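You operate a simulated robot arm through the tools that you are given. There is no shell and no other tool. Be economical: measure what you need, move in short steps, check, and stop when the job is done.

You run a simulated two-armed robot. Do the job below in one go: nothing can be reset, and whatever is moved stays where it is left.

TASK
On the breakfast bar, fold the tea towel in half and then in half again.

It is judged by the outcome, as a careful person would: the job done as asked, and still so three seconds after it is handed in. It fails if anything else is knocked over, pushed out of place, dropped, spilled or broken. Flat cloth is picked up by pressing the open fingertips on it (5 to 10 N) and closing them slowly along it; thin cloth reads only 2 to 8 mm in the jaws.

THE ROBOT
Two 7-joint arms with two-finger parallel grippers on one trunk, on a base that drives. Base frame: it is fixed to the floor where the robot stands at the start and does not move with it; the origin is under the middle of the robot, x ahead of it, y to its left, z up. Units: cm, degrees, N and s.
The left shoulder is at the start at [7, 13.4, 107.6], the right one opposite. Places, roughly: breakfast bar [60, 0, 80]. Payload 1.57 kg a hand.
The TCP of each hand is the grasp point between the finger pads, 3 cm short of the fingertips. In the tool frame z runs along the fingers and y along their closing line. The gripper opens to 8 cm. The fingers are 1.7 cm wide and 1.2 cm thick; the gripper's body (4 by 8.2 cm) begins 8 cm behind the TCP.
Orientation is told as [roll, pitch, yaw] about the base's x, y, z axes, in that order, counted from this pose: with the fingers straight down and closing along the base's y, the tool's x points along the base's -x, its y along +y and its z along -z.

THE INTERFACE
- The arms move only by the tool send_rows. It takes "left_deltas", "right_deltas" or both (then of equal length, played together; a hand with none holds still); each is a list that holds one entry, the list of rows, each a list of 6 numbers: the shift along the tool's x, y, z in cm, then the turn, a rotation vector about the tool's x, y, z in degrees. In form: [[[tx, ty, tz, rx, ry, rz], ...]]. A call has 1 to 12 rows; each row is the pose to reach, as a shift and turn from the pose commanded when the call began, along the tool's axes at that moment. "left_jaw" and "right_jaw" are, for a hand that has rows, the opening, from 0 (shut) to 1 (fully open), set as the call begins (left out, the last holds). Each row takes 0.2 s and may step no farther than 5 cm and 8.6 degrees from the row before; otherwise, or with a gripper value out of range, the whole call is refused. Where a pose cannot be reached the arm comes as near as it can. A force on the tool above 40 N (or 10 N above the force at the start of the call, whichever is more), or a blocked arm, ends the call early, and 0.2 s more pass. Each finger travels about 15.3 cm/s and halts on what it meets, pressing with about 33 N; the grip force reading is that of the motor and also rises with nothing between the fingers. The clock runs only during rows and for 0.2 s after the last one: add rows that repeat a pose to give the fingers time. The reply holds the time, the measured pose of the TCP, the force on the tool along the base axes, the opening and the grip force, in the units named above and with some noise.
- Cameras (640 x 400 px; columns grow to the right, rows downward): "scene" is now at [12.54, -0.35, 127.97]; the picture's right is [-0.04, -1.00, 0.00], its down [-0.79, 0.03, -0.61] and it looks along [0.61, -0.02, -0.79] (base axes); focal length 273 px, centre (320, 200). "left" rides on the left gripper at [7.2, 0.7, -12.2] in its tool frame; the picture's right is [-0.09, 1.00, 0.00], its down [-0.84, -0.08, -0.54] and it looks along [-0.54, -0.05, 0.84] (tool axes); focal length 238 px, centre (320, 200). "right" rides on the right gripper at [7.2, -0.7, -12.2] in its tool frame; the picture's right is [0.09, 1.00, 0.00], its down [-0.84, 0.08, -0.54] and it looks along [-0.54, 0.05, 0.84] (tool axes); focal length 238 px, centre (320, 200). There is no depth. A picture from a camera that has moved, and an enlarged one, comes with that camera's place and axes in the base frame and with its lens.
- snapshot(camera): a new picture of that camera. No time passes.
- slide_trunk(by): slides the trunk up (or, below 0, down) by that many cm; the arms and the scene camera ride with it, the base frame stays. It gives what a move gives, with no picture.
- drive_base(legs): drives the robot by 1 to 6 legs, each [ahead, left, turn to the left] in cm, cm and degrees, along the robot's own axes; the way and the turn of a leg run together, so that a leg with both is an arc; at most 150 cm and 180 degrees a leg. The arms and the cameras ride along, it lands a little off, and it stops where it bumps. It gives what a move gives.
- aim_head(pan, tilt): turns the head with the scene camera to pan (to the left, within 86 degrees either way) and tilt (down, from -29 to 69), counted from straight ahead of the robot. It gives what a move gives.
- inspect(camera, box): a new picture of the part [left, top, right, bottom] of that camera's present view, enlarged. No time passes.
- hand_in(): hands the job in; it is judged then, once.

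Go step by step. Nothing tells you exact positions but the pictures and the camera data: compare them with the known pose of the tool, close in by small moves and look again before you grip or let go. The budget is 120 turns and 108 pictures, counting those below and the enlarged ones. Unless the task says otherwise, let go and move clear before handing in, and close with one line.

The tools are called after "Emit:" by a JSON object that holds its "api" and its "payload". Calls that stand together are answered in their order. send_rows: Moves the arms, as the interface text tells. Its arguments: {"type":"object","properties":{"left_deltas":{"type":"array"},"left_jaw":{"type":"number"},"right_deltas":{"type":"array"},"right_jaw":{"type":"number"}},"required":[]} The other tools are called the same way: slide_trunk (by) slides the trunk up or down; drive_base (legs) drives the base; aim_head (pan, tilt) turns the head that bears the scene camera; snapshot (camera) takes a picture; inspect (camera, box) takes an enlarged picture of a part of a camera's view; hand_in () hands the job in.

At the start:

```text
time: 0.0
left_position: [50.8, 18.11, 91.0]
left_tcp_rot: [-0.1, -0.1, 0.0]
left_ft_force: [-0.7, 0.0, -0.4]
left_opening: 8.01
left_finger_force: 0.0
right_position: [41.03, -14.69, 101.07]
right_tcp_rot: [0.1, 0.2, -0.1]
right_ft_force: [0.6, -0.1, -0.6]
right_opening: 8.01
right_finger_force: 0.1
trunk travel left (down, up): [-65.0, 29.0]
robot x, y, heading: [-0.17, -0.05, -0.1]
head pan, tilt: [-2.3, 52.2]
```

scene: 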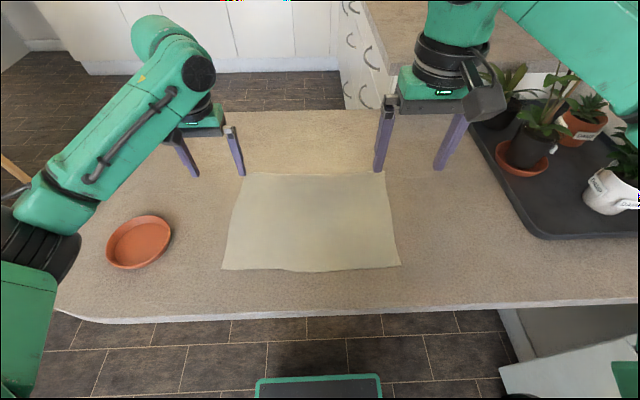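
right: 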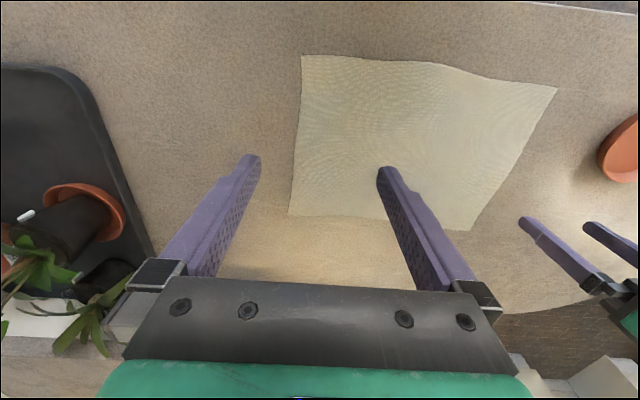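
left: 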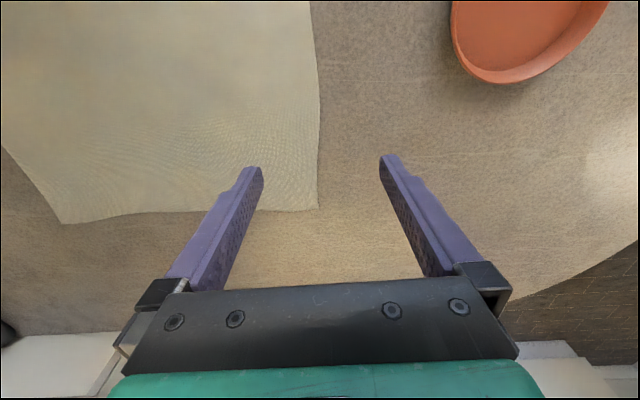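

The towel lies flat at about x 37–66, y −20 to +20. I plan to bring its far edge to the near edge, then fold the strip left to right. The far corners are at the edge of reach, so I'll check how much room there is in front of the base.

Emit:
{"api": "aim_head", "payload": {"pan": 0, "tilt": 69}}

Emit:
{"api": "snapshot", "payload": {"camera": "scene"}}

```text
time: 0.8
left_position: [50.81, 18.13, 90.79]
left_tcp_rot: [0.0, 0.0, -0.1]
left_ft_force: [-1.2, 0.2, -0.2]
left_opening: 7.96
left_finger_force: 0.1
right_position: [40.98, -14.58, 101.17]
right_tcp_rot: [0.0, 0.1, -0.1]
right_ft_force: [0.6, -0.4, -0.4]
right_opening: 8.0
right_finger_force: 0.1
trunk travel left (down, up): [-65.0, 29.0]
robot x, y, heading: [0.08, -0.04, 0.3]
head pan, tilt: [0.0, 68.8]
```

```text
104 pictures are left
camera scene: at [10.65, -0.05, 126.06], right [0.0, -1.0, 0.0], down [-0.93, 0.0, -0.36], along [0.36, 0.0, -0.93], focal length 273 px, centre (320, 200)
```

scene: 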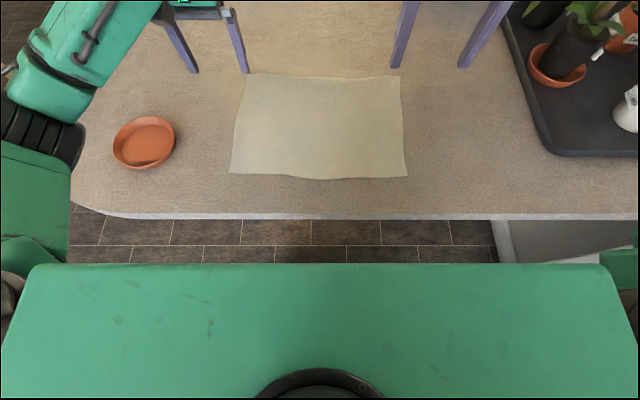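

There's room ahead of the trunk: the counter edge is at x≈28 and the trunk front at about 13. I'll drive forward 8 cm.

Emit:
{"api": "drive_base", "payload": {"legs": [[8, 0, 0]]}}

Emit:
{"api": "aim_head", "payload": {"pan": 0, "tilt": 55}}

Emit:
{"api": "snapshot", "payload": {"camera": "scene"}}

```text
time: 1.8
left_position: [58.55, 18.21, 90.87]
left_tcp_rot: [-0.1, 0.1, 0.0]
left_ft_force: [0.5, 1.1, 0.0]
left_opening: 7.99
left_finger_force: 0.0
right_position: [48.89, -14.58, 101.08]
right_tcp_rot: [0.1, 0.0, 0.0]
right_ft_force: [0.8, -0.4, -0.1]
right_opening: 8.01
right_finger_force: 0.0
trunk travel left (down, up): [-65.0, 29.0]
robot x, y, heading: [7.65, -0.14, 0.4]
head pan, tilt: [0.0, 68.8]
```

```text
time: 2.6
left_position: [58.6, 18.08, 90.88]
left_tcp_rot: [0.0, 0.0, 0.1]
left_ft_force: [-0.4, 0.6, 1.0]
left_opening: 8.02
left_finger_force: 0.1
right_position: [48.97, -14.64, 101.18]
right_tcp_rot: [0.1, 0.1, -0.1]
right_ft_force: [0.5, -0.6, 0.7]
right_opening: 7.99
right_finger_force: 0.0
trunk travel left (down, up): [-65.0, 29.0]
robot x, y, heading: [8.16, 0.48, 0.1]
head pan, tilt: [0.0, 55.0]
```

```text
103 pictures are left
camera scene: at [20.15, -0.05, 127.59], right [0.0, -1.0, 0.0], down [-0.82, 0.0, -0.57], along [0.57, 0.0, -0.82], focal length 273 px, centre (320, 200)
```

scene: 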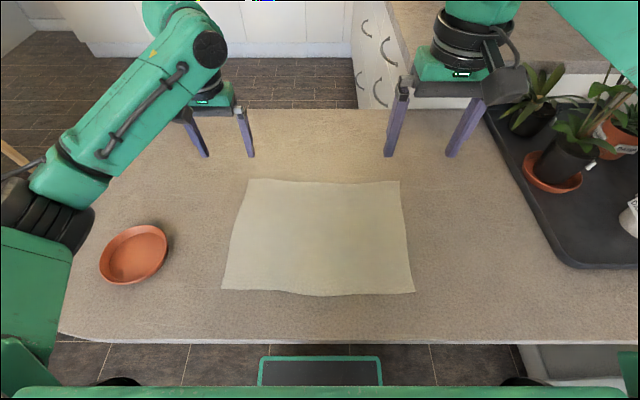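

The corners are now at about (65.8, 19), (65.3, −21), (37, 20) and (36.5, −19). I'll move both hands above the far corners with the jaws partly open.

Emit:
{"api": "send_rows", "payload": {"left_deltas": [[[-1, -0.3, 1.5, 0, 0, 0], [-2, -0.6, 3, 0, 0, 0], [-3, -0.8, 5, 0, 0, 0], [-4, -1.1, 7, 0, 0, 0], [-5, -1.4, 9, 0, 0, 0], [-5.7, -1.6, 10.4, 0, 0, 0], [-5.7, -1.6, 10.9, 0, 0, 0], [-5.7, -1.6, 10.9, 0, 0, 0]]], "right_deltas": [[[-2.3, -0.5, 3, 0, 0, 0], [-4.6, -1, 6, 0, 0, 0], [-7, -1.5, 9.2, 0, 0, 0], [-9.4, -2, 12.5, 0, 0, 0], [-12, -2.6, 16, 0, 0, 0], [-14, -3.2, 19, 0, 0, 0], [-15, -3.4, 21.2, 0, 0, 0], [-15, -3.4, 21.2, 0, 0, 0]]], "left_jaw": 0.45, "right_jaw": 0.45}}

Emit:
{"api": "snapshot", "payload": {"camera": "left"}}

Emit:
{"api": "snapshot", "payload": {"camera": "right"}}

Emit:
{"api": "snapshot", "payload": {"camera": "scene"}}

```text
time: 4.4
left_position: [64.3, 16.51, 79.77]
left_tcp_rot: [0.1, 0.1, 0.1]
left_ft_force: [0.7, -0.1, 0.6]
left_opening: 3.63
left_finger_force: 0.1
right_position: [64.11, -17.77, 79.85]
right_tcp_rot: [0.2, 0.0, 0.0]
right_ft_force: [-0.5, 0.2, -0.3]
right_opening: 3.61
right_finger_force: 0.0
trunk travel left (down, up): [-65.0, 29.0]
robot x, y, heading: [7.94, 0.13, -0.1]
head pan, tilt: [0.0, 55.0]
```

```text
102 pictures are left
camera left: at [56.97, 17.18, 92.16], right [0.09, 1.0, 0.0], down [0.84, -0.08, 0.54], along [0.54, -0.05, -0.84], focal length 238 px, centre (320, 200)
```

left: 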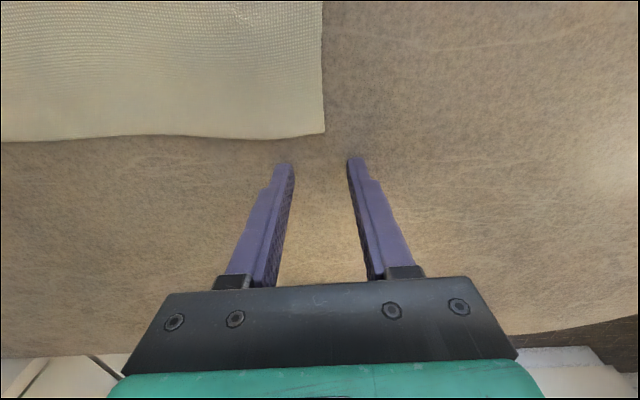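

```text
101 pictures are left
camera right: at [56.73, -18.57, 91.98], right [-0.09, 1.0, 0.0], down [0.84, 0.08, 0.54], along [0.54, 0.05, -0.84], focal length 238 px, centre (320, 200)
```

right: 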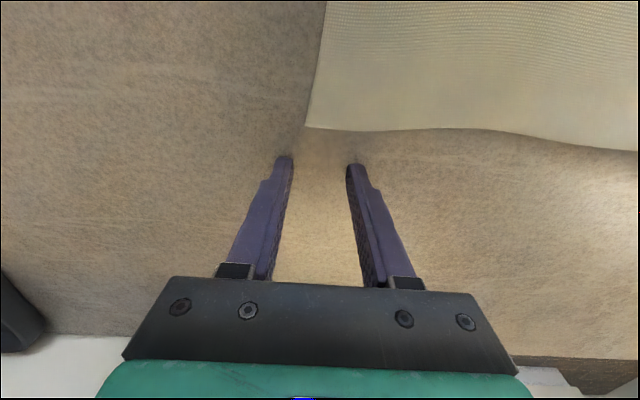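

```text
100 pictures are left
camera scene: at [20.12, -0.06, 127.61], right [0.0, -1.0, 0.0], down [-0.82, 0.0, -0.57], along [0.57, 0.0, -0.82], focal length 273 px, centre (320, 200)
```

scene: 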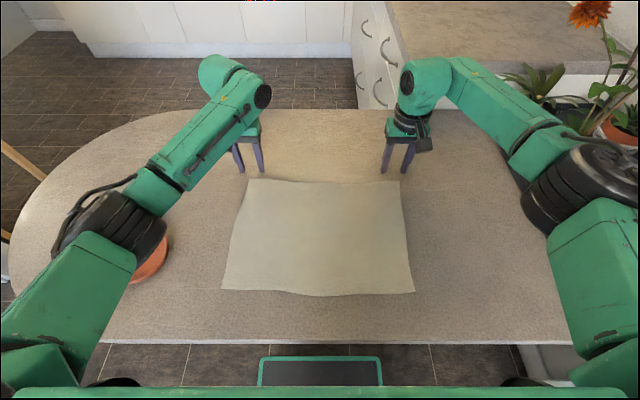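

Comparing the wrist and scene views puts the surface higher than stated, at about z 76.5, with the far corners at about (62, 17) and (61, −19). I'll check by touching down gently where the hands are, just beyond the towel.

Emit:
{"api": "send_rows", "payload": {"left_deltas": [[[0, 0, 0.15, 0, 0, 0], [0, 0, 0.3, 0, 0, 0], [0, 0, 0.3, 0, 0, 0]]], "right_deltas": [[[0, 0, 0.15, 0, 0, 0], [0, 0, 0.3, 0, 0, 0], [0, 0, 0.3, 0, 0, 0]]]}}

Emit:
{"api": "inspect", "payload": {"camera": "left", "box": [240, 100, 400, 200]}}

```text
time: 5.2
left_position: [64.31, 16.62, 79.66]
left_tcp_rot: [0.0, -0.1, 0.0]
left_ft_force: [0.3, 0.7, -0.2]
left_opening: 3.6
left_finger_force: 0.0
right_position: [64.06, -17.79, 79.65]
right_tcp_rot: [0.1, -0.1, 0.0]
right_ft_force: [5.0, 0.1, 10.4]
right_opening: 3.56
right_finger_force: 0.2
trunk travel left (down, up): [-65.0, 29.0]
robot x, y, heading: [7.63, 0.19, -0.1]
head pan, tilt: [0.0, 55.0]
```

```text
4.00 times, centred on (320, 150) of left
camera zoom: at [56.91, 17.3, 91.97], right [0.09, 1.0, 0.0], down [0.84, -0.08, 0.54], along [0.54, -0.05, -0.84], focal length 953 px, centre (320, 400)
```

zoom: 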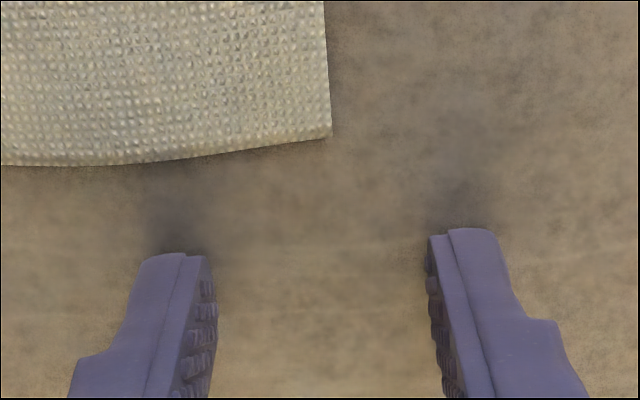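

The right fingertips touched at TCP z 79.65, so the surface is at about 76.65. I'll lift and move in over the far corners.

Emit:
{"api": "send_rows", "payload": {"left_deltas": [[[0, 0, -2, 0, 0, 0], [1.8, -1.2, -2, 0, 0, 0], [3.7, -2.3, -2, 0, 0, 0], [3.7, -2.3, -1, 0, 0, 0], [3.7, -2.3, -1, 0, 0, 0]]], "right_deltas": [[[0, 0, -2, 0, 0, 0], [2, 0.8, -2, 0, 0, 0], [4.05, 1.6, -2, 0, 0, 0], [4.05, 1.6, -1, 0, 0, 0], [4.05, 1.6, -1, 0, 0, 0]]], "left_jaw": 0.375, "right_jaw": 0.375}}

Emit:
{"api": "inspect", "payload": {"camera": "left", "box": [200, 75, 440, 225]}}

Emit:
{"api": "inspect", "payload": {"camera": "right", "box": [200, 75, 440, 225]}}

```text
time: 6.4
left_position: [60.64, 14.22, 80.75]
left_tcp_rot: [0.1, 0.0, 0.1]
left_ft_force: [0.3, -0.8, 0.2]
left_opening: 3.01
left_finger_force: 0.1
right_position: [59.9, -16.41, 80.43]
right_tcp_rot: [0.1, -0.1, 0.0]
right_ft_force: [-0.1, 0.1, 0.1]
right_opening: 2.99
right_finger_force: 0.1
trunk travel left (down, up): [-65.0, 29.0]
robot x, y, heading: [7.72, -0.02, 0.1]
head pan, tilt: [0.0, 55.0]
```

```text
2.67 times, centred on (320, 150) of left
camera zoom: at [53.33, 14.97, 92.94], right [0.09, 1.0, 0.0], down [0.84, -0.08, 0.54], along [0.54, -0.05, -0.84], focal length 636 px, centre (320, 333)
```

zoom: 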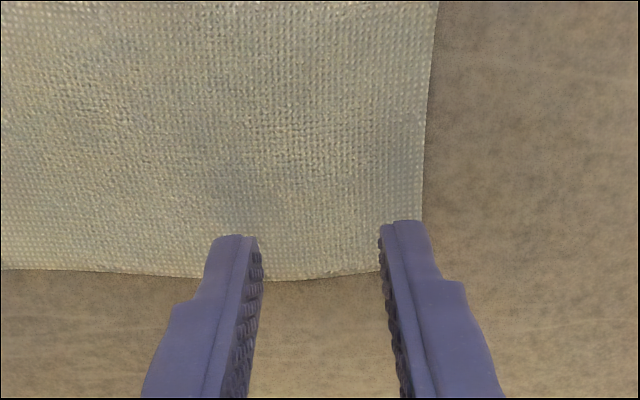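

```text
2.67 times, centred on (320, 150) of right
camera zoom: at [52.54, -17.27, 92.59], right [-0.09, 1.0, 0.0], down [0.84, 0.08, 0.54], along [0.54, 0.05, -0.84], focal length 636 px, centre (320, 333)
```

zoom: 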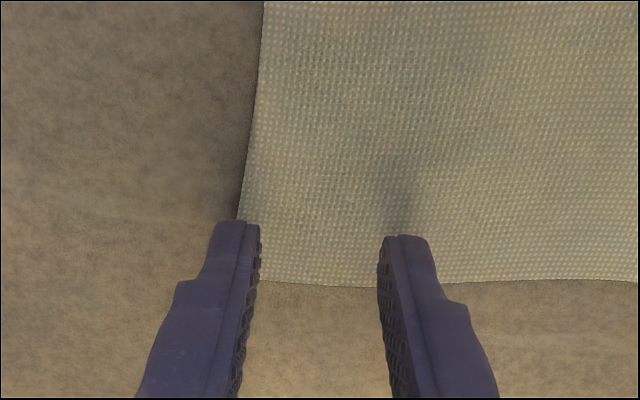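

The outer fingers sit right on the side edges, so I'll shift both hands inward by about 1 cm and press down gently.

Emit:
{"api": "send_rows", "payload": {"left_deltas": [[[0.2, -1, 0, 0, 0, 0], [0.2, -1, 0.6, 0, 0, 0], [0.2, -1, 0.9, 0, 0, 0], [0.2, -1, 1.05, 0, 0, 0], [0.2, -1, 1.05, 0, 0, 0]]], "right_deltas": [[[0.1, 1.2, 0, 0, 0, 0], [0.1, 1.2, 0.6, 0, 0, 0], [0.1, 1.2, 0.8, 0, 0, 0], [0.1, 1.2, 0.9, 0, 0, 0], [0.1, 1.2, 0.9, 0, 0, 0]]]}}

```text
time: 7.6
left_position: [60.3, 13.16, 79.91]
left_tcp_rot: [-0.1, -0.1, 0.0]
left_ft_force: [1.3, -0.6, 8.5]
left_opening: 3.01
left_finger_force: 0.1
right_position: [59.68, -15.27, 79.87]
right_tcp_rot: [0.1, -0.2, 0.0]
right_ft_force: [2.6, 0.1, 7.1]
right_opening: 2.98
right_finger_force: 0.2
trunk travel left (down, up): [-65.0, 29.0]
robot x, y, heading: [8.05, 0.06, 0.4]
head pan, tilt: [0.0, 55.0]
```

Both hands are pressing at 7–8 N, so I'll close in small steps.

Emit:
{"api": "send_rows", "payload": {"left_deltas": [[[0, 0, 0, 0, 0, 0]]], "right_deltas": [[[0, 0, 0, 0, 0, 0]]], "left_jaw": 0.31, "right_jaw": 0.31}}

Emit:
{"api": "send_rows", "payload": {"left_deltas": [[[0, 0, 0, 0, 0, 0]]], "right_deltas": [[[0, 0, 0, 0, 0, 0]]], "left_jaw": 0.25, "right_jaw": 0.25}}

Emit:
{"api": "send_rows", "payload": {"left_deltas": [[[0, 0, 0, 0, 0, 0]]], "right_deltas": [[[0, 0, 0, 0, 0, 0]]], "left_jaw": 0.19, "right_jaw": 0.19}}

Emit:
{"api": "inspect", "payload": {"camera": "left", "box": [200, 75, 440, 225]}}

Emit:
{"api": "inspect", "payload": {"camera": "right", "box": [200, 75, 440, 225]}}

```text
time: 8.0
left_position: [60.22, 13.11, 79.82]
left_tcp_rot: [0.0, -0.2, 0.1]
left_ft_force: [2.0, -1.5, 9.2]
left_opening: 2.35
left_finger_force: 0.0
right_position: [59.63, -15.09, 79.95]
right_tcp_rot: [0.1, -0.1, 0.0]
right_ft_force: [0.4, 0.3, 9.0]
right_opening: 2.36
right_finger_force: 0.1
trunk travel left (down, up): [-65.0, 29.0]
robot x, y, heading: [7.45, 0.36, -0.1]
head pan, tilt: [0.0, 55.0]
```

```text
time: 8.4
left_position: [60.26, 13.21, 79.91]
left_tcp_rot: [0.0, -0.2, 0.0]
left_ft_force: [0.1, -1.4, 10.1]
left_opening: 1.9
left_finger_force: 0.1
right_position: [59.46, -15.31, 79.89]
right_tcp_rot: [0.2, 0.0, -0.1]
right_ft_force: [0.9, 1.9, 8.1]
right_opening: 1.91
right_finger_force: 0.0
trunk travel left (down, up): [-65.0, 29.0]
robot x, y, heading: [7.78, 0.06, 0.1]
head pan, tilt: [0.0, 55.0]
```

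```text
time: 8.8
left_position: [60.16, 13.11, 79.84]
left_tcp_rot: [0.0, -0.2, 0.0]
left_ft_force: [0.0, -1.6, 9.9]
left_opening: 1.46
left_finger_force: 0.1
right_position: [59.63, -15.27, 79.75]
right_tcp_rot: [0.1, -0.1, 0.1]
right_ft_force: [0.1, 1.6, 8.7]
right_opening: 1.57
right_finger_force: 0.2
trunk travel left (down, up): [-65.0, 29.0]
robot x, y, heading: [8.14, 0.0, -0.1]
head pan, tilt: [0.0, 55.0]
```

```text
2.67 times, centred on (320, 150) of left
camera zoom: at [52.86, 13.92, 92.08], right [0.09, 1.0, 0.0], down [0.84, -0.08, 0.54], along [0.54, -0.05, -0.84], focal length 636 px, centre (320, 333)
```

zoom: 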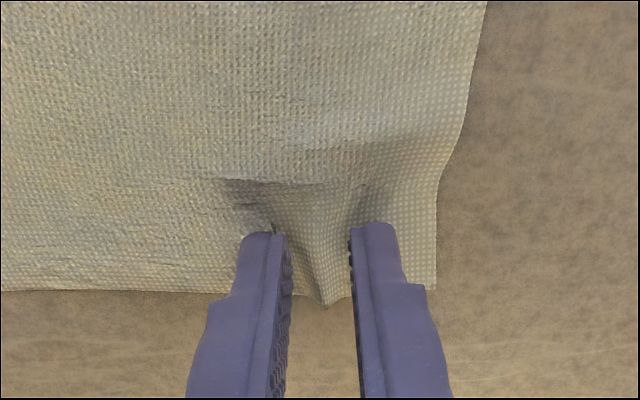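

```text
2.67 times, centred on (320, 150) of right
camera zoom: at [52.26, -16.06, 91.93], right [-0.09, 1.0, 0.0], down [0.84, 0.08, 0.54], along [0.54, 0.05, -0.84], focal length 636 px, centre (320, 333)
```

zoom: 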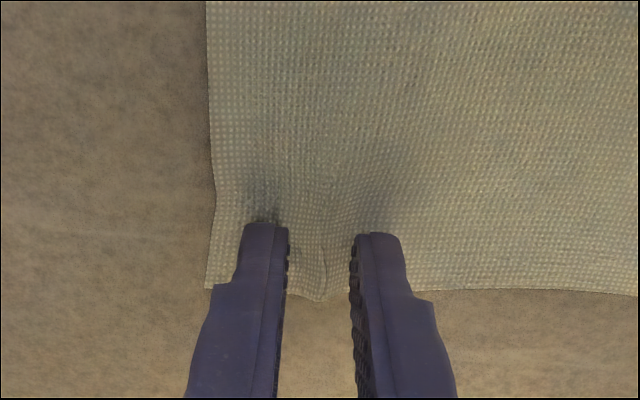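

A ridge is forming in both hands. I'll keep closing until it's gripped.

Emit:
{"api": "send_rows", "payload": {"left_deltas": [[[0, 0, 0, 0, 0, 0]]], "right_deltas": [[[0, 0, 0, 0, 0, 0]]], "left_jaw": 0.13, "right_jaw": 0.13}}

Emit:
{"api": "send_rows", "payload": {"left_deltas": [[[0, 0, 0, 0, 0, 0]]], "right_deltas": [[[0, 0, 0, 0, 0, 0]]], "left_jaw": 0.07, "right_jaw": 0.07}}

Emit:
{"api": "send_rows", "payload": {"left_deltas": [[[0, 0, 0, 0, 0, 0], [0, 0, 0, 0, 0, 0]]], "right_deltas": [[[0, 0, 0, 0, 0, 0], [0, 0, 0, 0, 0, 0]]], "left_jaw": 0, "right_jaw": 0}}

Emit:
{"api": "send_rows", "payload": {"left_deltas": [[[0, 0, -0.5, 0, 0, 0], [0, 0, -1.5, 0, 0, 0], [0.5, 0, -3, 0, 0, 0], [0.5, 0, -3, 0, 0, 0]]], "right_deltas": [[[0, 0, -0.5, 0, 0, 0], [0, 0, -1.5, 0, 0, 0], [0.5, 0, -3, 0, 0, 0], [0.5, 0, -3, 0, 0, 0]]]}}

Emit:
{"api": "snapshot", "payload": {"camera": "left"}}

Emit:
{"api": "snapshot", "payload": {"camera": "right"}}

Emit:
{"api": "snapshot", "payload": {"camera": "scene"}}

```text
time: 9.2
left_position: [60.18, 13.14, 79.89]
left_tcp_rot: [0.0, -0.3, 0.0]
left_ft_force: [0.9, -2.4, 10.2]
left_opening: 1.13
left_finger_force: 0.5
right_position: [59.49, -15.34, 79.91]
right_tcp_rot: [0.2, -0.2, 0.0]
right_ft_force: [0.9, 1.3, 9.8]
right_opening: 1.05
right_finger_force: 0.9
trunk travel left (down, up): [-65.0, 29.0]
robot x, y, heading: [7.89, 0.15, -0.3]
head pan, tilt: [0.0, 55.0]
```

```text
time: 9.6
left_position: [60.18, 13.32, 79.82]
left_tcp_rot: [0.0, -0.2, 0.1]
left_ft_force: [-0.7, -3.4, 9.7]
left_opening: 0.66
left_finger_force: 1.1
right_position: [59.65, -15.31, 79.88]
right_tcp_rot: [-0.1, -0.2, -0.1]
right_ft_force: [-0.7, 0.6, 12.8]
right_opening: 0.68
right_finger_force: 0.9
trunk travel left (down, up): [-65.0, 29.0]
robot x, y, heading: [7.8, -0.36, 0.1]
head pan, tilt: [0.0, 55.0]
```

```text
time: 10.2
left_position: [60.21, 13.19, 80.0]
left_tcp_rot: [0.0, -0.2, 0.0]
left_ft_force: [1.5, -2.2, 7.7]
left_opening: 0.21
left_finger_force: 23.6
right_position: [59.56, -15.15, 79.9]
right_tcp_rot: [0.1, -0.2, -0.1]
right_ft_force: [1.2, 0.7, 14.9]
right_opening: 0.02
right_finger_force: 21.9
trunk travel left (down, up): [-65.0, 29.0]
robot x, y, heading: [7.82, 0.06, -0.1]
head pan, tilt: [0.0, 55.0]
```

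```text
time: 11.2
left_position: [60.03, 13.16, 82.59]
left_tcp_rot: [0.1, 0.1, -0.1]
left_ft_force: [0.5, -0.5, -0.8]
left_opening: 0.22
left_finger_force: 24.0
right_position: [59.26, -15.19, 82.55]
right_tcp_rot: [0.1, 0.1, -0.1]
right_ft_force: [0.6, -0.2, 0.5]
right_opening: 0.0
right_finger_force: 21.6
trunk travel left (down, up): [-65.0, 29.0]
robot x, y, heading: [7.77, 0.08, -0.2]
head pan, tilt: [0.0, 55.0]
```

```text
94 pictures are left
camera left: at [52.66, 13.89, 94.9], right [0.09, 1.0, 0.0], down [0.84, -0.08, 0.54], along [0.54, -0.05, -0.84], focal length 238 px, centre (320, 200)
```

left: 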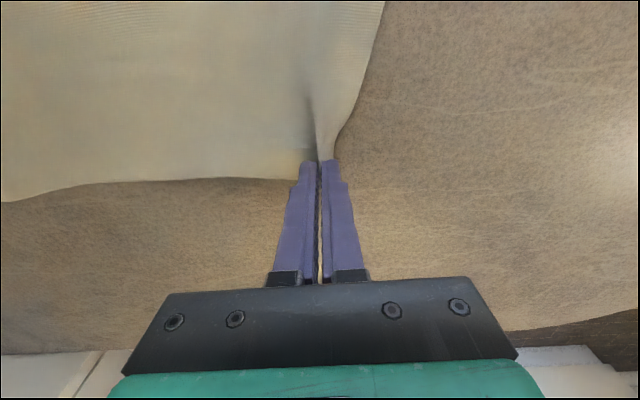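

```text
93 pictures are left
camera right: at [52.08, -16.0, 94.63], right [-0.09, 1.0, 0.0], down [0.84, 0.08, 0.54], along [0.54, 0.05, -0.84], focal length 238 px, centre (320, 200)
```

right: 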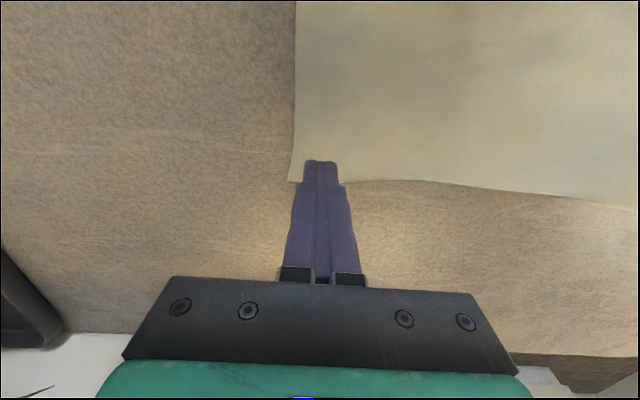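

```text
92 pictures are left
camera scene: at [20.2, -0.06, 127.59], right [0.0, -1.0, 0.0], down [-0.82, 0.0, -0.57], along [0.57, 0.0, -0.82], focal length 273 px, centre (320, 200)
```

scene: 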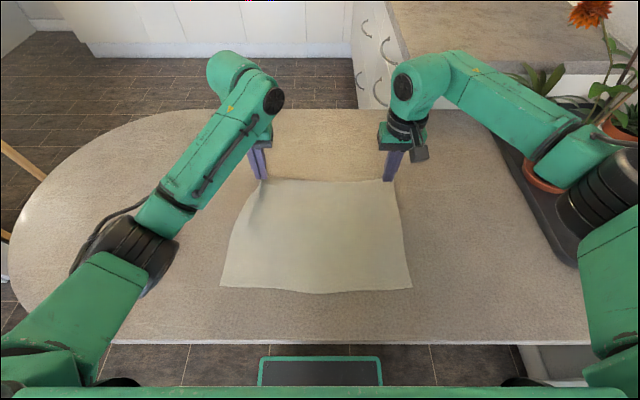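

The left hand holds the cloth (2 mm reading), but the right slipped off and reads 0. I'll retry with the right hand, slightly nearer the edge and pressing a bit harder.

Emit:
{"api": "send_rows", "payload": {"right_deltas": [[[0, 0, 0, 0, 0, 0], [-0.6, 0.4, 0, 0, 0, 0], [-0.6, 0.4, 1.5, 0, 0, 0], [-0.6, 0.4, 2.3, 0, 0, 0], [-0.6, 0.4, 2.7, 0, 0, 0], [-0.6, 0.4, 2.9, 0, 0, 0], [-0.6, 0.4, 3.0, 0, 0, 0], [-0.6, 0.4, 3.0, 0, 0, 0]]], "right_jaw": 0.4}}

Emit:
{"api": "inspect", "payload": {"camera": "right", "box": [200, 75, 440, 225]}}

```text
time: 13.0
left_position: [59.82, 13.15, 82.76]
left_tcp_rot: [0.0, -0.1, 0.0]
left_ft_force: [-0.7, -0.6, -0.1]
left_opening: 0.22
left_finger_force: 23.8
right_position: [59.91, -14.74, 79.86]
right_tcp_rot: [0.1, -0.3, -0.1]
right_ft_force: [2.7, -1.5, 15.0]
right_opening: 3.24
right_finger_force: 0.7
trunk travel left (down, up): [-65.0, 29.0]
robot x, y, heading: [8.12, 0.4, 0.3]
head pan, tilt: [0.0, 55.0]
```

```text
2.67 times, centred on (320, 150) of right
camera zoom: at [52.55, -15.58, 91.91], right [-0.09, 1.0, 0.0], down [0.84, 0.08, 0.54], along [0.54, 0.05, -0.84], focal length 636 px, centre (320, 333)
```

zoom: 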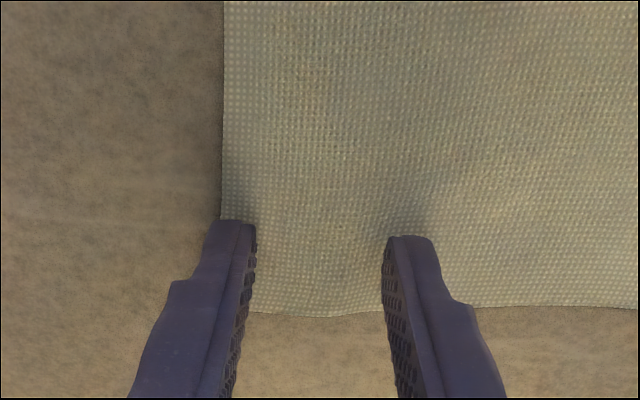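

The outer finger is on the side edge again and the press is too hard. I'll lift, move 0.9 cm inward, press more lightly and close.

Emit:
{"api": "send_rows", "payload": {"right_deltas": [[[0, 0, -0.8, 0, 0, 0], [0, 0.9, -0.8, 0, 0, 0], [0, 0.9, -0.4, 0, 0, 0], [0, 0.9, -0.2, 0, 0, 0], [0, 0.9, -0.1, 0, 0, 0], [0, 0.9, -0.1, 0, 0, 0]]]}}

Emit:
{"api": "send_rows", "payload": {"right_deltas": [[[0, 0, 0, 0, 0, 0], [0, 0, 0, 0, 0, 0]]], "right_jaw": 0.35}}

Emit:
{"api": "send_rows", "payload": {"right_deltas": [[[0, 0, 0, 0, 0, 0], [0, 0, 0, 0, 0, 0]]], "right_jaw": 0.3}}

Emit:
{"api": "send_rows", "payload": {"right_deltas": [[[0, 0, 0, 0, 0, 0], [0, 0, 0, 0, 0, 0]]], "right_jaw": 0.25}}

Emit:
{"api": "send_rows", "payload": {"right_deltas": [[[0, 0, 0, 0, 0, 0], [0, 0, 0, 0, 0, 0]]], "right_jaw": 0.2}}

Emit:
{"api": "send_rows", "payload": {"right_deltas": [[[0, 0, 0, 0, 0, 0], [0, 0, 0, 0, 0, 0]]], "right_jaw": 0.15}}

Emit:
{"api": "inspect", "payload": {"camera": "right", "box": [200, 75, 440, 225]}}

```text
time: 14.4
left_position: [59.95, 13.28, 82.85]
left_tcp_rot: [-0.1, 0.0, 0.0]
left_ft_force: [0.1, 0.7, -0.4]
left_opening: 0.2
left_finger_force: 23.7
right_position: [59.86, -13.78, 79.85]
right_tcp_rot: [0.2, 0.1, -0.1]
right_ft_force: [1.5, -1.0, 4.6]
right_opening: 3.25
right_finger_force: 0.0
trunk travel left (down, up): [-65.0, 29.0]
robot x, y, heading: [7.91, 0.06, -0.0]
head pan, tilt: [0.0, 55.0]
```

```text
time: 15.0
left_position: [59.84, 13.2, 82.79]
left_tcp_rot: [0.0, 0.0, 0.0]
left_ft_force: [-0.2, 0.3, -0.1]
left_opening: 0.2
left_finger_force: 23.5
right_position: [59.82, -13.83, 79.89]
right_tcp_rot: [0.1, -0.1, 0.0]
right_ft_force: [0.9, -0.4, 6.6]
right_opening: 2.7
right_finger_force: 0.0
trunk travel left (down, up): [-65.0, 29.0]
robot x, y, heading: [7.84, -0.01, -0.2]
head pan, tilt: [0.0, 55.0]
```

```text
time: 15.6
left_position: [60.0, 13.15, 82.69]
left_tcp_rot: [0.0, -0.1, 0.0]
left_ft_force: [-0.3, -0.2, -0.4]
left_opening: 0.22
left_finger_force: 24.1
right_position: [59.89, -13.9, 79.83]
right_tcp_rot: [0.1, 0.0, -0.1]
right_ft_force: [-0.8, 1.0, 6.5]
right_opening: 2.32
right_finger_force: 0.1
trunk travel left (down, up): [-65.0, 29.0]
robot x, y, heading: [8.14, -0.26, -0.1]
head pan, tilt: [0.0, 55.0]
```

```text
time: 16.2
left_position: [59.86, 13.14, 82.8]
left_tcp_rot: [-0.1, 0.0, 0.0]
left_ft_force: [-0.4, -1.1, 0.1]
left_opening: 0.23
left_finger_force: 23.6
right_position: [59.84, -13.8, 79.94]
right_tcp_rot: [0.1, 0.0, -0.1]
right_ft_force: [-0.3, 0.6, 7.3]
right_opening: 1.89
right_finger_force: 0.0
trunk travel left (down, up): [-65.0, 29.0]
robot x, y, heading: [7.82, -0.04, -0.1]
head pan, tilt: [0.0, 55.0]
```

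```text
time: 16.8
left_position: [59.91, 13.19, 82.71]
left_tcp_rot: [0.0, 0.0, 0.1]
left_ft_force: [0.0, -0.9, -1.0]
left_opening: 0.23
left_finger_force: 23.1
right_position: [59.79, -13.77, 79.82]
right_tcp_rot: [0.1, 0.1, -0.2]
right_ft_force: [-0.1, 0.4, 7.5]
right_opening: 1.48
right_finger_force: 0.0
trunk travel left (down, up): [-65.0, 29.0]
robot x, y, heading: [8.08, 0.08, -0.2]
head pan, tilt: [0.0, 55.0]
```

```text
time: 17.4
left_position: [59.8, 13.22, 82.79]
left_tcp_rot: [-0.1, -0.1, 0.0]
left_ft_force: [-0.3, 0.5, -0.4]
left_opening: 0.19
left_finger_force: 23.5
right_position: [59.89, -13.86, 79.8]
right_tcp_rot: [0.1, 0.0, -0.1]
right_ft_force: [0.5, 1.3, 7.4]
right_opening: 1.08
right_finger_force: 0.1
trunk travel left (down, up): [-65.0, 29.0]
robot x, y, heading: [7.45, 0.03, -0.0]
head pan, tilt: [0.0, 55.0]
```

```text
2.67 times, centred on (320, 150) of right
camera zoom: at [52.55, -14.63, 91.94], right [-0.09, 1.0, 0.0], down [0.84, 0.08, 0.54], along [0.54, 0.05, -0.84], focal length 636 px, centre (320, 333)
```

zoom: 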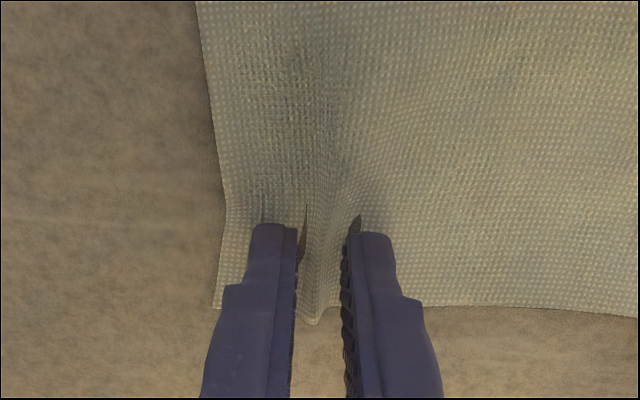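

There's a good tall ridge this time, so I'll finish closing.

Emit:
{"api": "send_rows", "payload": {"right_deltas": [[[0, 0, 0, 0, 0, 0], [0, 0, 0, 0, 0, 0]]], "right_jaw": 0.1}}

Emit:
{"api": "send_rows", "payload": {"right_deltas": [[[0, 0, 0, 0, 0, 0], [0, 0, 0, 0, 0, 0]]], "right_jaw": 0.06}}

Emit:
{"api": "send_rows", "payload": {"right_deltas": [[[0, 0, 0, 0, 0, 0], [0, 0, 0, 0, 0, 0]]], "right_jaw": 0}}

Emit:
{"api": "send_rows", "payload": {"right_deltas": [[[0, 0, -1, 0, 0, 0], [0.2, 0, -2, 0, 0, 0], [0.5, 0, -3, 0, 0, 0], [0.5, 0, -3, 0, 0, 0]]]}}

Emit:
{"api": "snapshot", "payload": {"camera": "right"}}

Emit:
{"api": "snapshot", "payload": {"camera": "scene"}}

```text
time: 18.0
left_position: [59.83, 13.19, 82.73]
left_tcp_rot: [0.1, 0.0, 0.0]
left_ft_force: [-0.1, 0.0, -0.5]
left_opening: 0.22
left_finger_force: 24.1
right_position: [59.76, -13.7, 79.84]
right_tcp_rot: [0.1, 0.0, 0.0]
right_ft_force: [-0.6, 0.4, 6.9]
right_opening: 0.75
right_finger_force: 0.0
trunk travel left (down, up): [-65.0, 29.0]
robot x, y, heading: [8.19, -0.12, 0.3]
head pan, tilt: [0.0, 55.0]
```

```text
time: 18.6
left_position: [59.98, 13.17, 82.76]
left_tcp_rot: [0.0, 0.0, 0.0]
left_ft_force: [0.2, -1.5, 0.2]
left_opening: 0.21
left_finger_force: 23.5
right_position: [59.78, -13.88, 79.83]
right_tcp_rot: [0.1, 0.1, -0.1]
right_ft_force: [-1.3, 0.8, 6.3]
right_opening: 0.49
right_finger_force: 0.0
trunk travel left (down, up): [-65.0, 29.0]
robot x, y, heading: [7.73, 0.1, 0.0]
head pan, tilt: [0.0, 55.0]
```

```text
time: 19.2
left_position: [59.82, 13.15, 82.69]
left_tcp_rot: [0.0, 0.0, 0.0]
left_ft_force: [0.2, -2.7, 0.0]
left_opening: 0.2
left_finger_force: 23.5
right_position: [59.71, -13.82, 79.87]
right_tcp_rot: [0.2, 0.0, 0.1]
right_ft_force: [-0.5, 2.3, 7.0]
right_opening: 0.21
right_finger_force: 23.9
trunk travel left (down, up): [-65.0, 29.0]
robot x, y, heading: [7.68, -0.13, -0.0]
head pan, tilt: [0.0, 55.0]
```

```text
time: 20.2
left_position: [60.05, 13.17, 82.71]
left_tcp_rot: [-0.1, 0.0, -0.1]
left_ft_force: [1.3, -0.9, -0.7]
left_opening: 0.22
left_finger_force: 23.7
right_position: [59.24, -13.85, 82.65]
right_tcp_rot: [0.0, 0.1, -0.1]
right_ft_force: [-0.7, 1.2, -0.1]
right_opening: 0.21
right_finger_force: 23.8
trunk travel left (down, up): [-65.0, 29.0]
robot x, y, heading: [7.73, 0.11, -0.0]
head pan, tilt: [0.0, 55.0]
```

```text
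89 pictures are left
camera right: at [52.11, -14.68, 94.78], right [-0.09, 1.0, 0.0], down [0.84, 0.08, 0.54], along [0.54, 0.05, -0.84], focal length 238 px, centre (320, 200)
```

right: 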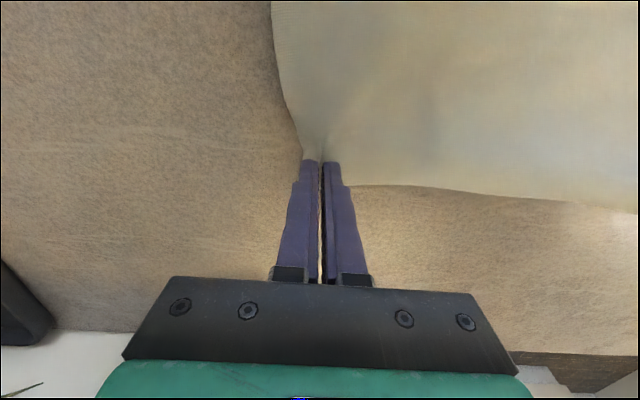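

```text
88 pictures are left
camera scene: at [20.15, -0.05, 127.6], right [0.0, -1.0, 0.0], down [-0.82, 0.0, -0.57], along [0.57, 0.0, -0.82], focal length 273 px, centre (320, 200)
```

scene: 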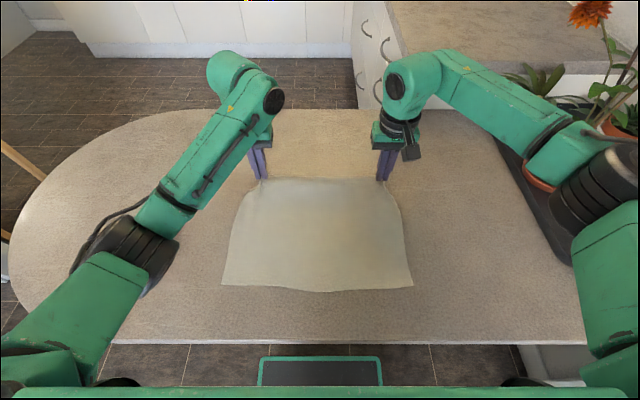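

Both corners are held. Next I'll arc the far edge up and over toward the near edge.

Emit:
{"api": "send_rows", "payload": {"left_deltas": [[[1, 0, -2, 0, 0, 0], [2.5, 0.1, -3.8, 0, 0, 0], [4.5, 0.2, -5.3, 0, 0, 0], [7, 0.3, -6.5, 0, 0, 0], [9.5, 0.4, -7.2, 0, 0, 0], [12, 0.5, -7.2, 0, 0, 0], [14.5, 0.6, -6.5, 0, 0, 0], [17, 0.7, -5, 0, 0, 0], [19.5, 0.7, -3, 0, 0, 0], [21.7, 0.7, -1, 0, 0, 0], [23, 0.7, 0.8, 0, 0, 0], [23, 0.7, 0.8, 0, 0, 0]]], "right_deltas": [[[1, 0, -2, 0, 0, 0], [2.5, -0.1, -3.8, 0, 0, 0], [4.5, -0.2, -5.3, 0, 0, 0], [7, -0.3, -6.5, 0, 0, 0], [9.5, -0.4, -7.2, 0, 0, 0], [12, -0.5, -7.2, 0, 0, 0], [14.5, -0.6, -6.5, 0, 0, 0], [17, -0.7, -5, 0, 0, 0], [19.5, -0.7, -3, 0, 0, 0], [21.5, -0.7, -1, 0, 0, 0], [22.7, -0.7, 0.8, 0, 0, 0], [22.7, -0.7, 0.8, 0, 0, 0]]]}}

Emit:
{"api": "snapshot", "payload": {"camera": "scene"}}

Emit:
{"api": "snapshot", "payload": {"camera": "left"}}

Emit:
{"api": "snapshot", "payload": {"camera": "right"}}

```text
time: 22.8
left_position: [40.62, 14.06, 81.99]
left_tcp_rot: [-0.3, 0.3, 0.1]
left_ft_force: [-3.3, -27.9, 0.8]
left_opening: 0.29
left_finger_force: 24.1
left hand out of reach, approached as far as the arm can: row 9, 10, 11, 12
right_position: [36.66, -14.51, 82.0]
right_tcp_rot: [0.4, -0.1, 0.1]
right_ft_force: [3.4, 28.5, 0.1]
right_opening: 0.26
right_finger_force: 23.6
trunk travel left (down, up): [-65.0, 29.0]
robot x, y, heading: [7.8, 0.25, -0.1]
head pan, tilt: [0.0, 55.0]
```

```text
87 pictures are left
camera scene: at [20.16, -0.03, 127.6], right [0.0, -1.0, 0.0], down [-0.82, 0.0, -0.57], along [0.57, 0.0, -0.82], focal length 273 px, centre (320, 200)
```

scene: 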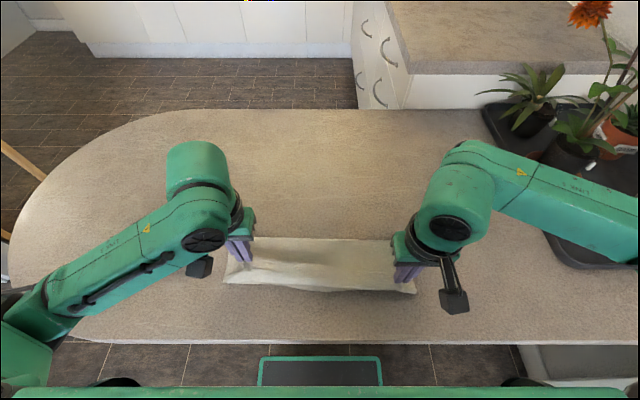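

```text
86 pictures are left
camera left: at [33.39, 14.85, 94.22], right [0.09, 1.0, -0.01], down [0.84, -0.07, 0.54], along [0.54, -0.05, -0.84], focal length 238 px, centre (320, 200)
```

left: 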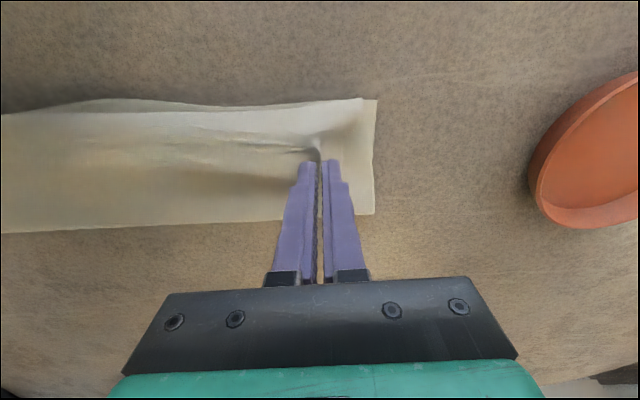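

```text
85 pictures are left
camera right: at [29.37, -15.43, 94.07], right [-0.09, 1.0, 0.01], down [0.84, 0.07, 0.54], along [0.54, 0.06, -0.84], focal length 238 px, centre (320, 200)
```

right: 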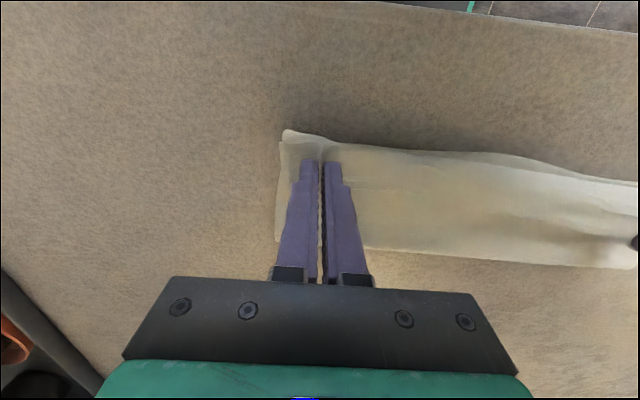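

The left hand stopped 3.6 cm short: with the base driven forward, that spot is too close for its arm. The hands are also pulling each other sideways. I'll ease the right hand back level with the left, then drive the base back a little.

Emit:
{"api": "send_rows", "payload": {"right_deltas": [[[-1, 0.5, -0.3, 0, 0, 0], [-2.5, 0.8, -0.5, 0, 0, 0], [-4, 0.8, -0.5, 0, 0, 0], [-4.5, 0.8, -0.5, 0, 0, 0], [-4.5, 0.8, -0.5, 0, 0, 0]]], "left_deltas": [[[-0.3, 0, 0, 0, 0, 0], [-0.6, 0, -0.3, 0, 0, 0], [-0.8, -0.3, -0.5, 0, 0, 0], [-0.8, -0.3, -0.5, 0, 0, 0], [-0.8, -0.3, -0.5, 0, 0, 0]]]}}

```text
time: 24.0
left_position: [41.37, 14.06, 82.44]
left_tcp_rot: [0.0, 0.0, 0.0]
left_ft_force: [0.0, -12.6, 0.4]
left_opening: 0.22
left_finger_force: 23.7
right_position: [41.2, -13.82, 82.57]
right_tcp_rot: [0.1, 0.0, -0.1]
right_ft_force: [0.0, 12.7, 0.0]
right_opening: 0.24
right_finger_force: 23.8
trunk travel left (down, up): [-65.0, 29.0]
robot x, y, heading: [7.47, 0.09, -0.1]
head pan, tilt: [0.0, 55.0]
```

The hands are level again with less tension. I'll ease them a touch more and drive back 4.5 cm.

Emit:
{"api": "send_rows", "payload": {"right_deltas": [[[0, 0.4, 0, 0, 0, 0], [0, 0.4, 0, 0, 0, 0]]], "left_deltas": [[[0, -0.4, 0, 0, 0, 0], [0, -0.4, 0, 0, 0, 0]]]}}

Emit:
{"api": "drive_base", "payload": {"legs": [[-4.7, 0, 0]]}}

Emit:
{"api": "snapshot", "payload": {"camera": "scene"}}

Emit:
{"api": "snapshot", "payload": {"camera": "left"}}

Emit:
{"api": "snapshot", "payload": {"camera": "right"}}

```text
time: 24.6
left_position: [41.37, 13.75, 82.27]
left_tcp_rot: [0.1, -0.1, 0.0]
left_ft_force: [0.7, -2.8, 0.5]
left_opening: 0.21
left_finger_force: 23.5
right_position: [41.16, -13.55, 82.44]
right_tcp_rot: [-0.1, 0.1, -0.1]
right_ft_force: [-0.2, 2.7, -0.9]
right_opening: 0.22
right_finger_force: 23.8
trunk travel left (down, up): [-65.0, 29.0]
robot x, y, heading: [8.21, 0.34, -0.0]
head pan, tilt: [0.0, 55.0]
```

```text
time: 25.5
left_position: [36.72, 13.7, 82.29]
left_tcp_rot: [-0.1, 0.1, 0.0]
left_ft_force: [0.0, -2.2, 0.2]
left_opening: 0.22
left_finger_force: 23.3
right_position: [36.46, -13.42, 82.48]
right_tcp_rot: [0.1, 0.0, -0.1]
right_ft_force: [0.1, 2.5, -0.5]
right_opening: 0.19
right_finger_force: 23.7
trunk travel left (down, up): [-65.0, 29.0]
robot x, y, heading: [3.27, -0.14, -0.2]
head pan, tilt: [0.0, 55.0]
```

```text
84 pictures are left
camera scene: at [15.49, -0.06, 127.6], right [0.0, -1.0, 0.0], down [-0.82, 0.0, -0.57], along [0.57, 0.0, -0.82], focal length 273 px, centre (320, 200)
```

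scene: 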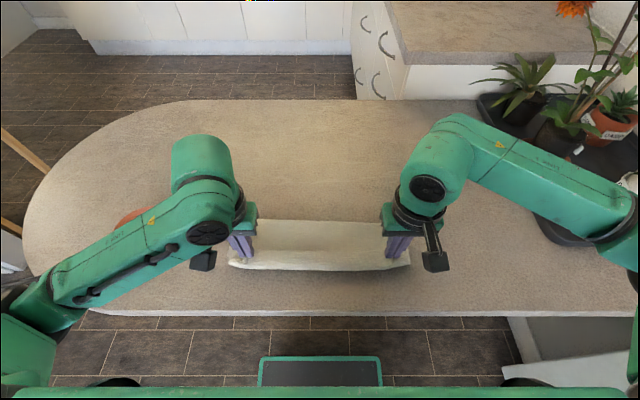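

```text
83 pictures are left
camera left: at [29.43, 14.4, 94.58], right [0.09, 1.0, 0.0], down [0.84, -0.08, 0.54], along [0.54, -0.05, -0.84], focal length 238 px, centre (320, 200)
```

left: 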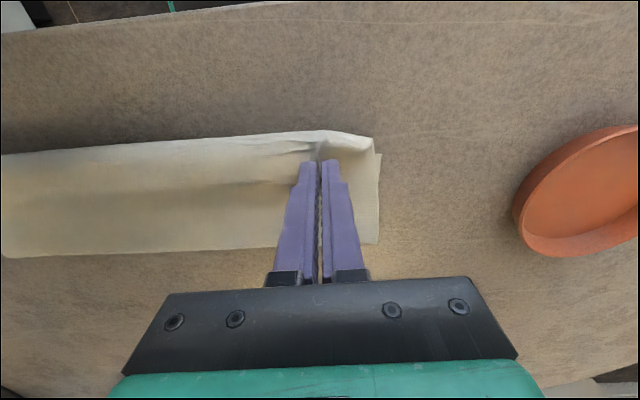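

```text
82 pictures are left
camera right: at [29.24, -14.28, 94.61], right [-0.09, 1.0, 0.0], down [0.84, 0.08, 0.54], along [0.54, 0.05, -0.84], focal length 238 px, centre (320, 200)
```

right: 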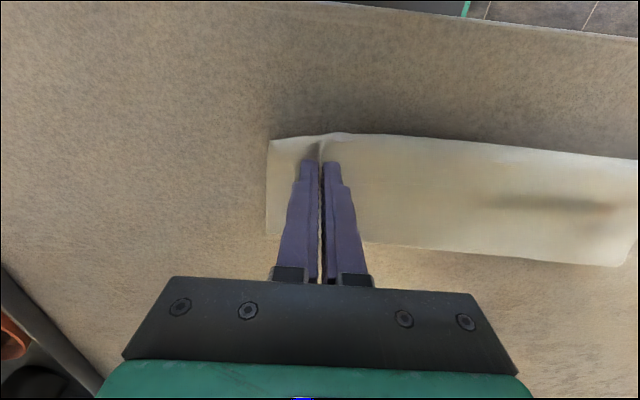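

Emit:
{"api": "inspect", "payload": {"camera": "scene", "box": [210, 195, 430, 295]}}

Emit:
{"api": "inspect", "payload": {"camera": "left", "box": [200, 100, 440, 270]}}

Emit:
{"api": "inspect", "payload": {"camera": "right", "box": [200, 100, 440, 270]}}

```text
2.91 times, centred on (320, 245) of scene
camera zoom: at [15.49, -0.06, 127.6], right [0.0, -1.0, 0.0], down [-0.82, 0.0, -0.57], along [0.57, 0.0, -0.82], focal length 795 px, centre (320, 69)
```

zoom: 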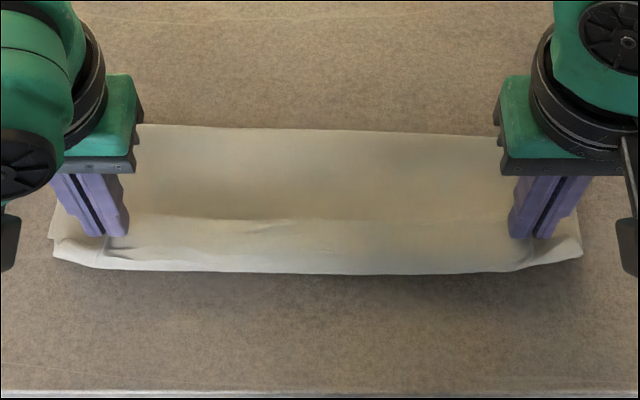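

```text
2.35 times, centred on (320, 185) of left
camera zoom: at [29.43, 14.4, 94.58], right [0.09, 1.0, 0.0], down [0.84, -0.08, 0.54], along [0.54, -0.05, -0.84], focal length 561 px, centre (320, 235)
```

zoom: 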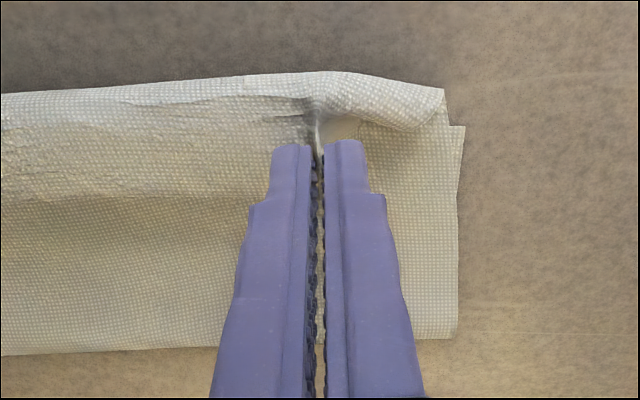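

```text
2.35 times, centred on (320, 185) of right
camera zoom: at [29.24, -14.28, 94.61], right [-0.09, 1.0, 0.0], down [0.84, 0.08, 0.54], along [0.54, 0.05, -0.84], focal length 561 px, centre (320, 235)
```

zoom: 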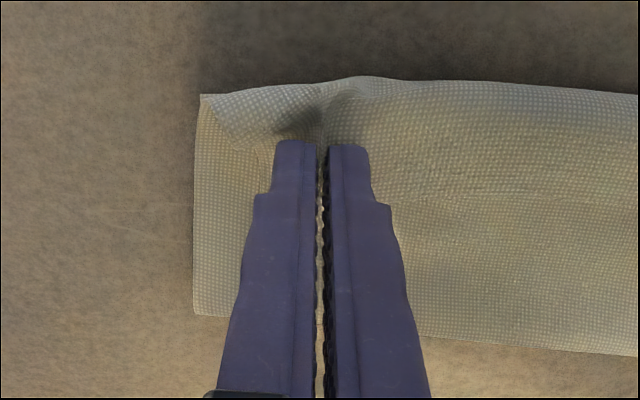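

The near end is hard to read, because the cloth bulges past the fingers. I'll lift the held edge a little to see how the layers lie.

Emit:
{"api": "send_rows", "payload": {"right_deltas": [[[-1, 0, -2, 0, 0, 0], [-2, 0, -4, 0, 0, 0], [-2.5, 0, -6, 0, 0, 0], [-2.5, 0, -7, 0, 0, 0], [-2.5, 0, -7, 0, 0, 0]]], "left_deltas": [[[-1, 0, -2, 0, 0, 0], [-2, 0, -4, 0, 0, 0], [-2.5, 0, -6, 0, 0, 0], [-2.5, 0, -7, 0, 0, 0], [-2.5, 0, -7, 0, 0, 0]]]}}

Emit:
{"api": "inspect", "payload": {"camera": "scene", "box": [180, 170, 460, 320]}}

Emit:
{"api": "snapshot", "payload": {"camera": "right"}}

Emit:
{"api": "snapshot", "payload": {"camera": "left"}}

```text
time: 26.7
left_position: [39.13, 13.68, 89.31]
left_tcp_rot: [-0.1, -0.1, 0.0]
left_ft_force: [-0.3, -0.5, 0.1]
left_opening: 0.21
left_finger_force: 23.6
right_position: [38.92, -13.26, 89.68]
right_tcp_rot: [0.1, 0.1, -0.1]
right_ft_force: [0.9, 1.3, -0.3]
right_opening: 0.22
right_finger_force: 23.3
trunk travel left (down, up): [-65.0, 29.0]
robot x, y, heading: [3.14, -0.2, 0.1]
head pan, tilt: [0.0, 55.0]
```

```text
2.29 times, centred on (320, 245) of scene
camera zoom: at [15.44, -0.06, 127.6], right [0.0, -1.0, 0.0], down [-0.82, 0.0, -0.57], along [0.57, 0.0, -0.82], focal length 625 px, centre (320, 97)
```

zoom: 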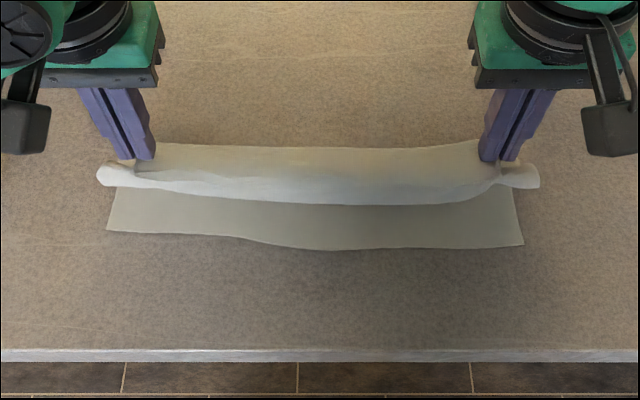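

```text
77 pictures are left
camera right: at [31.66, -14.06, 101.64], right [-0.09, 1.0, 0.0], down [0.84, 0.08, 0.54], along [0.54, 0.05, -0.84], focal length 238 px, centre (320, 200)
```

right: 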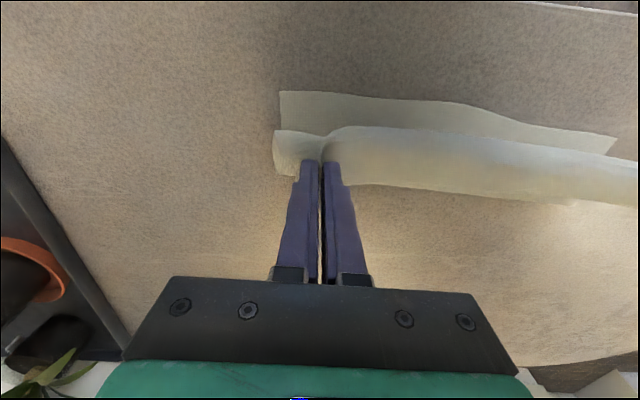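

```text
76 pictures are left
camera left: at [31.86, 14.46, 101.57], right [0.09, 1.0, 0.0], down [0.84, -0.08, 0.54], along [0.54, -0.05, -0.84], focal length 238 px, centre (320, 200)
```

left: 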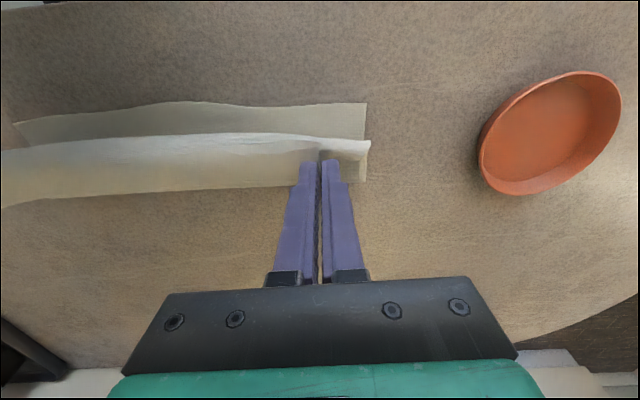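

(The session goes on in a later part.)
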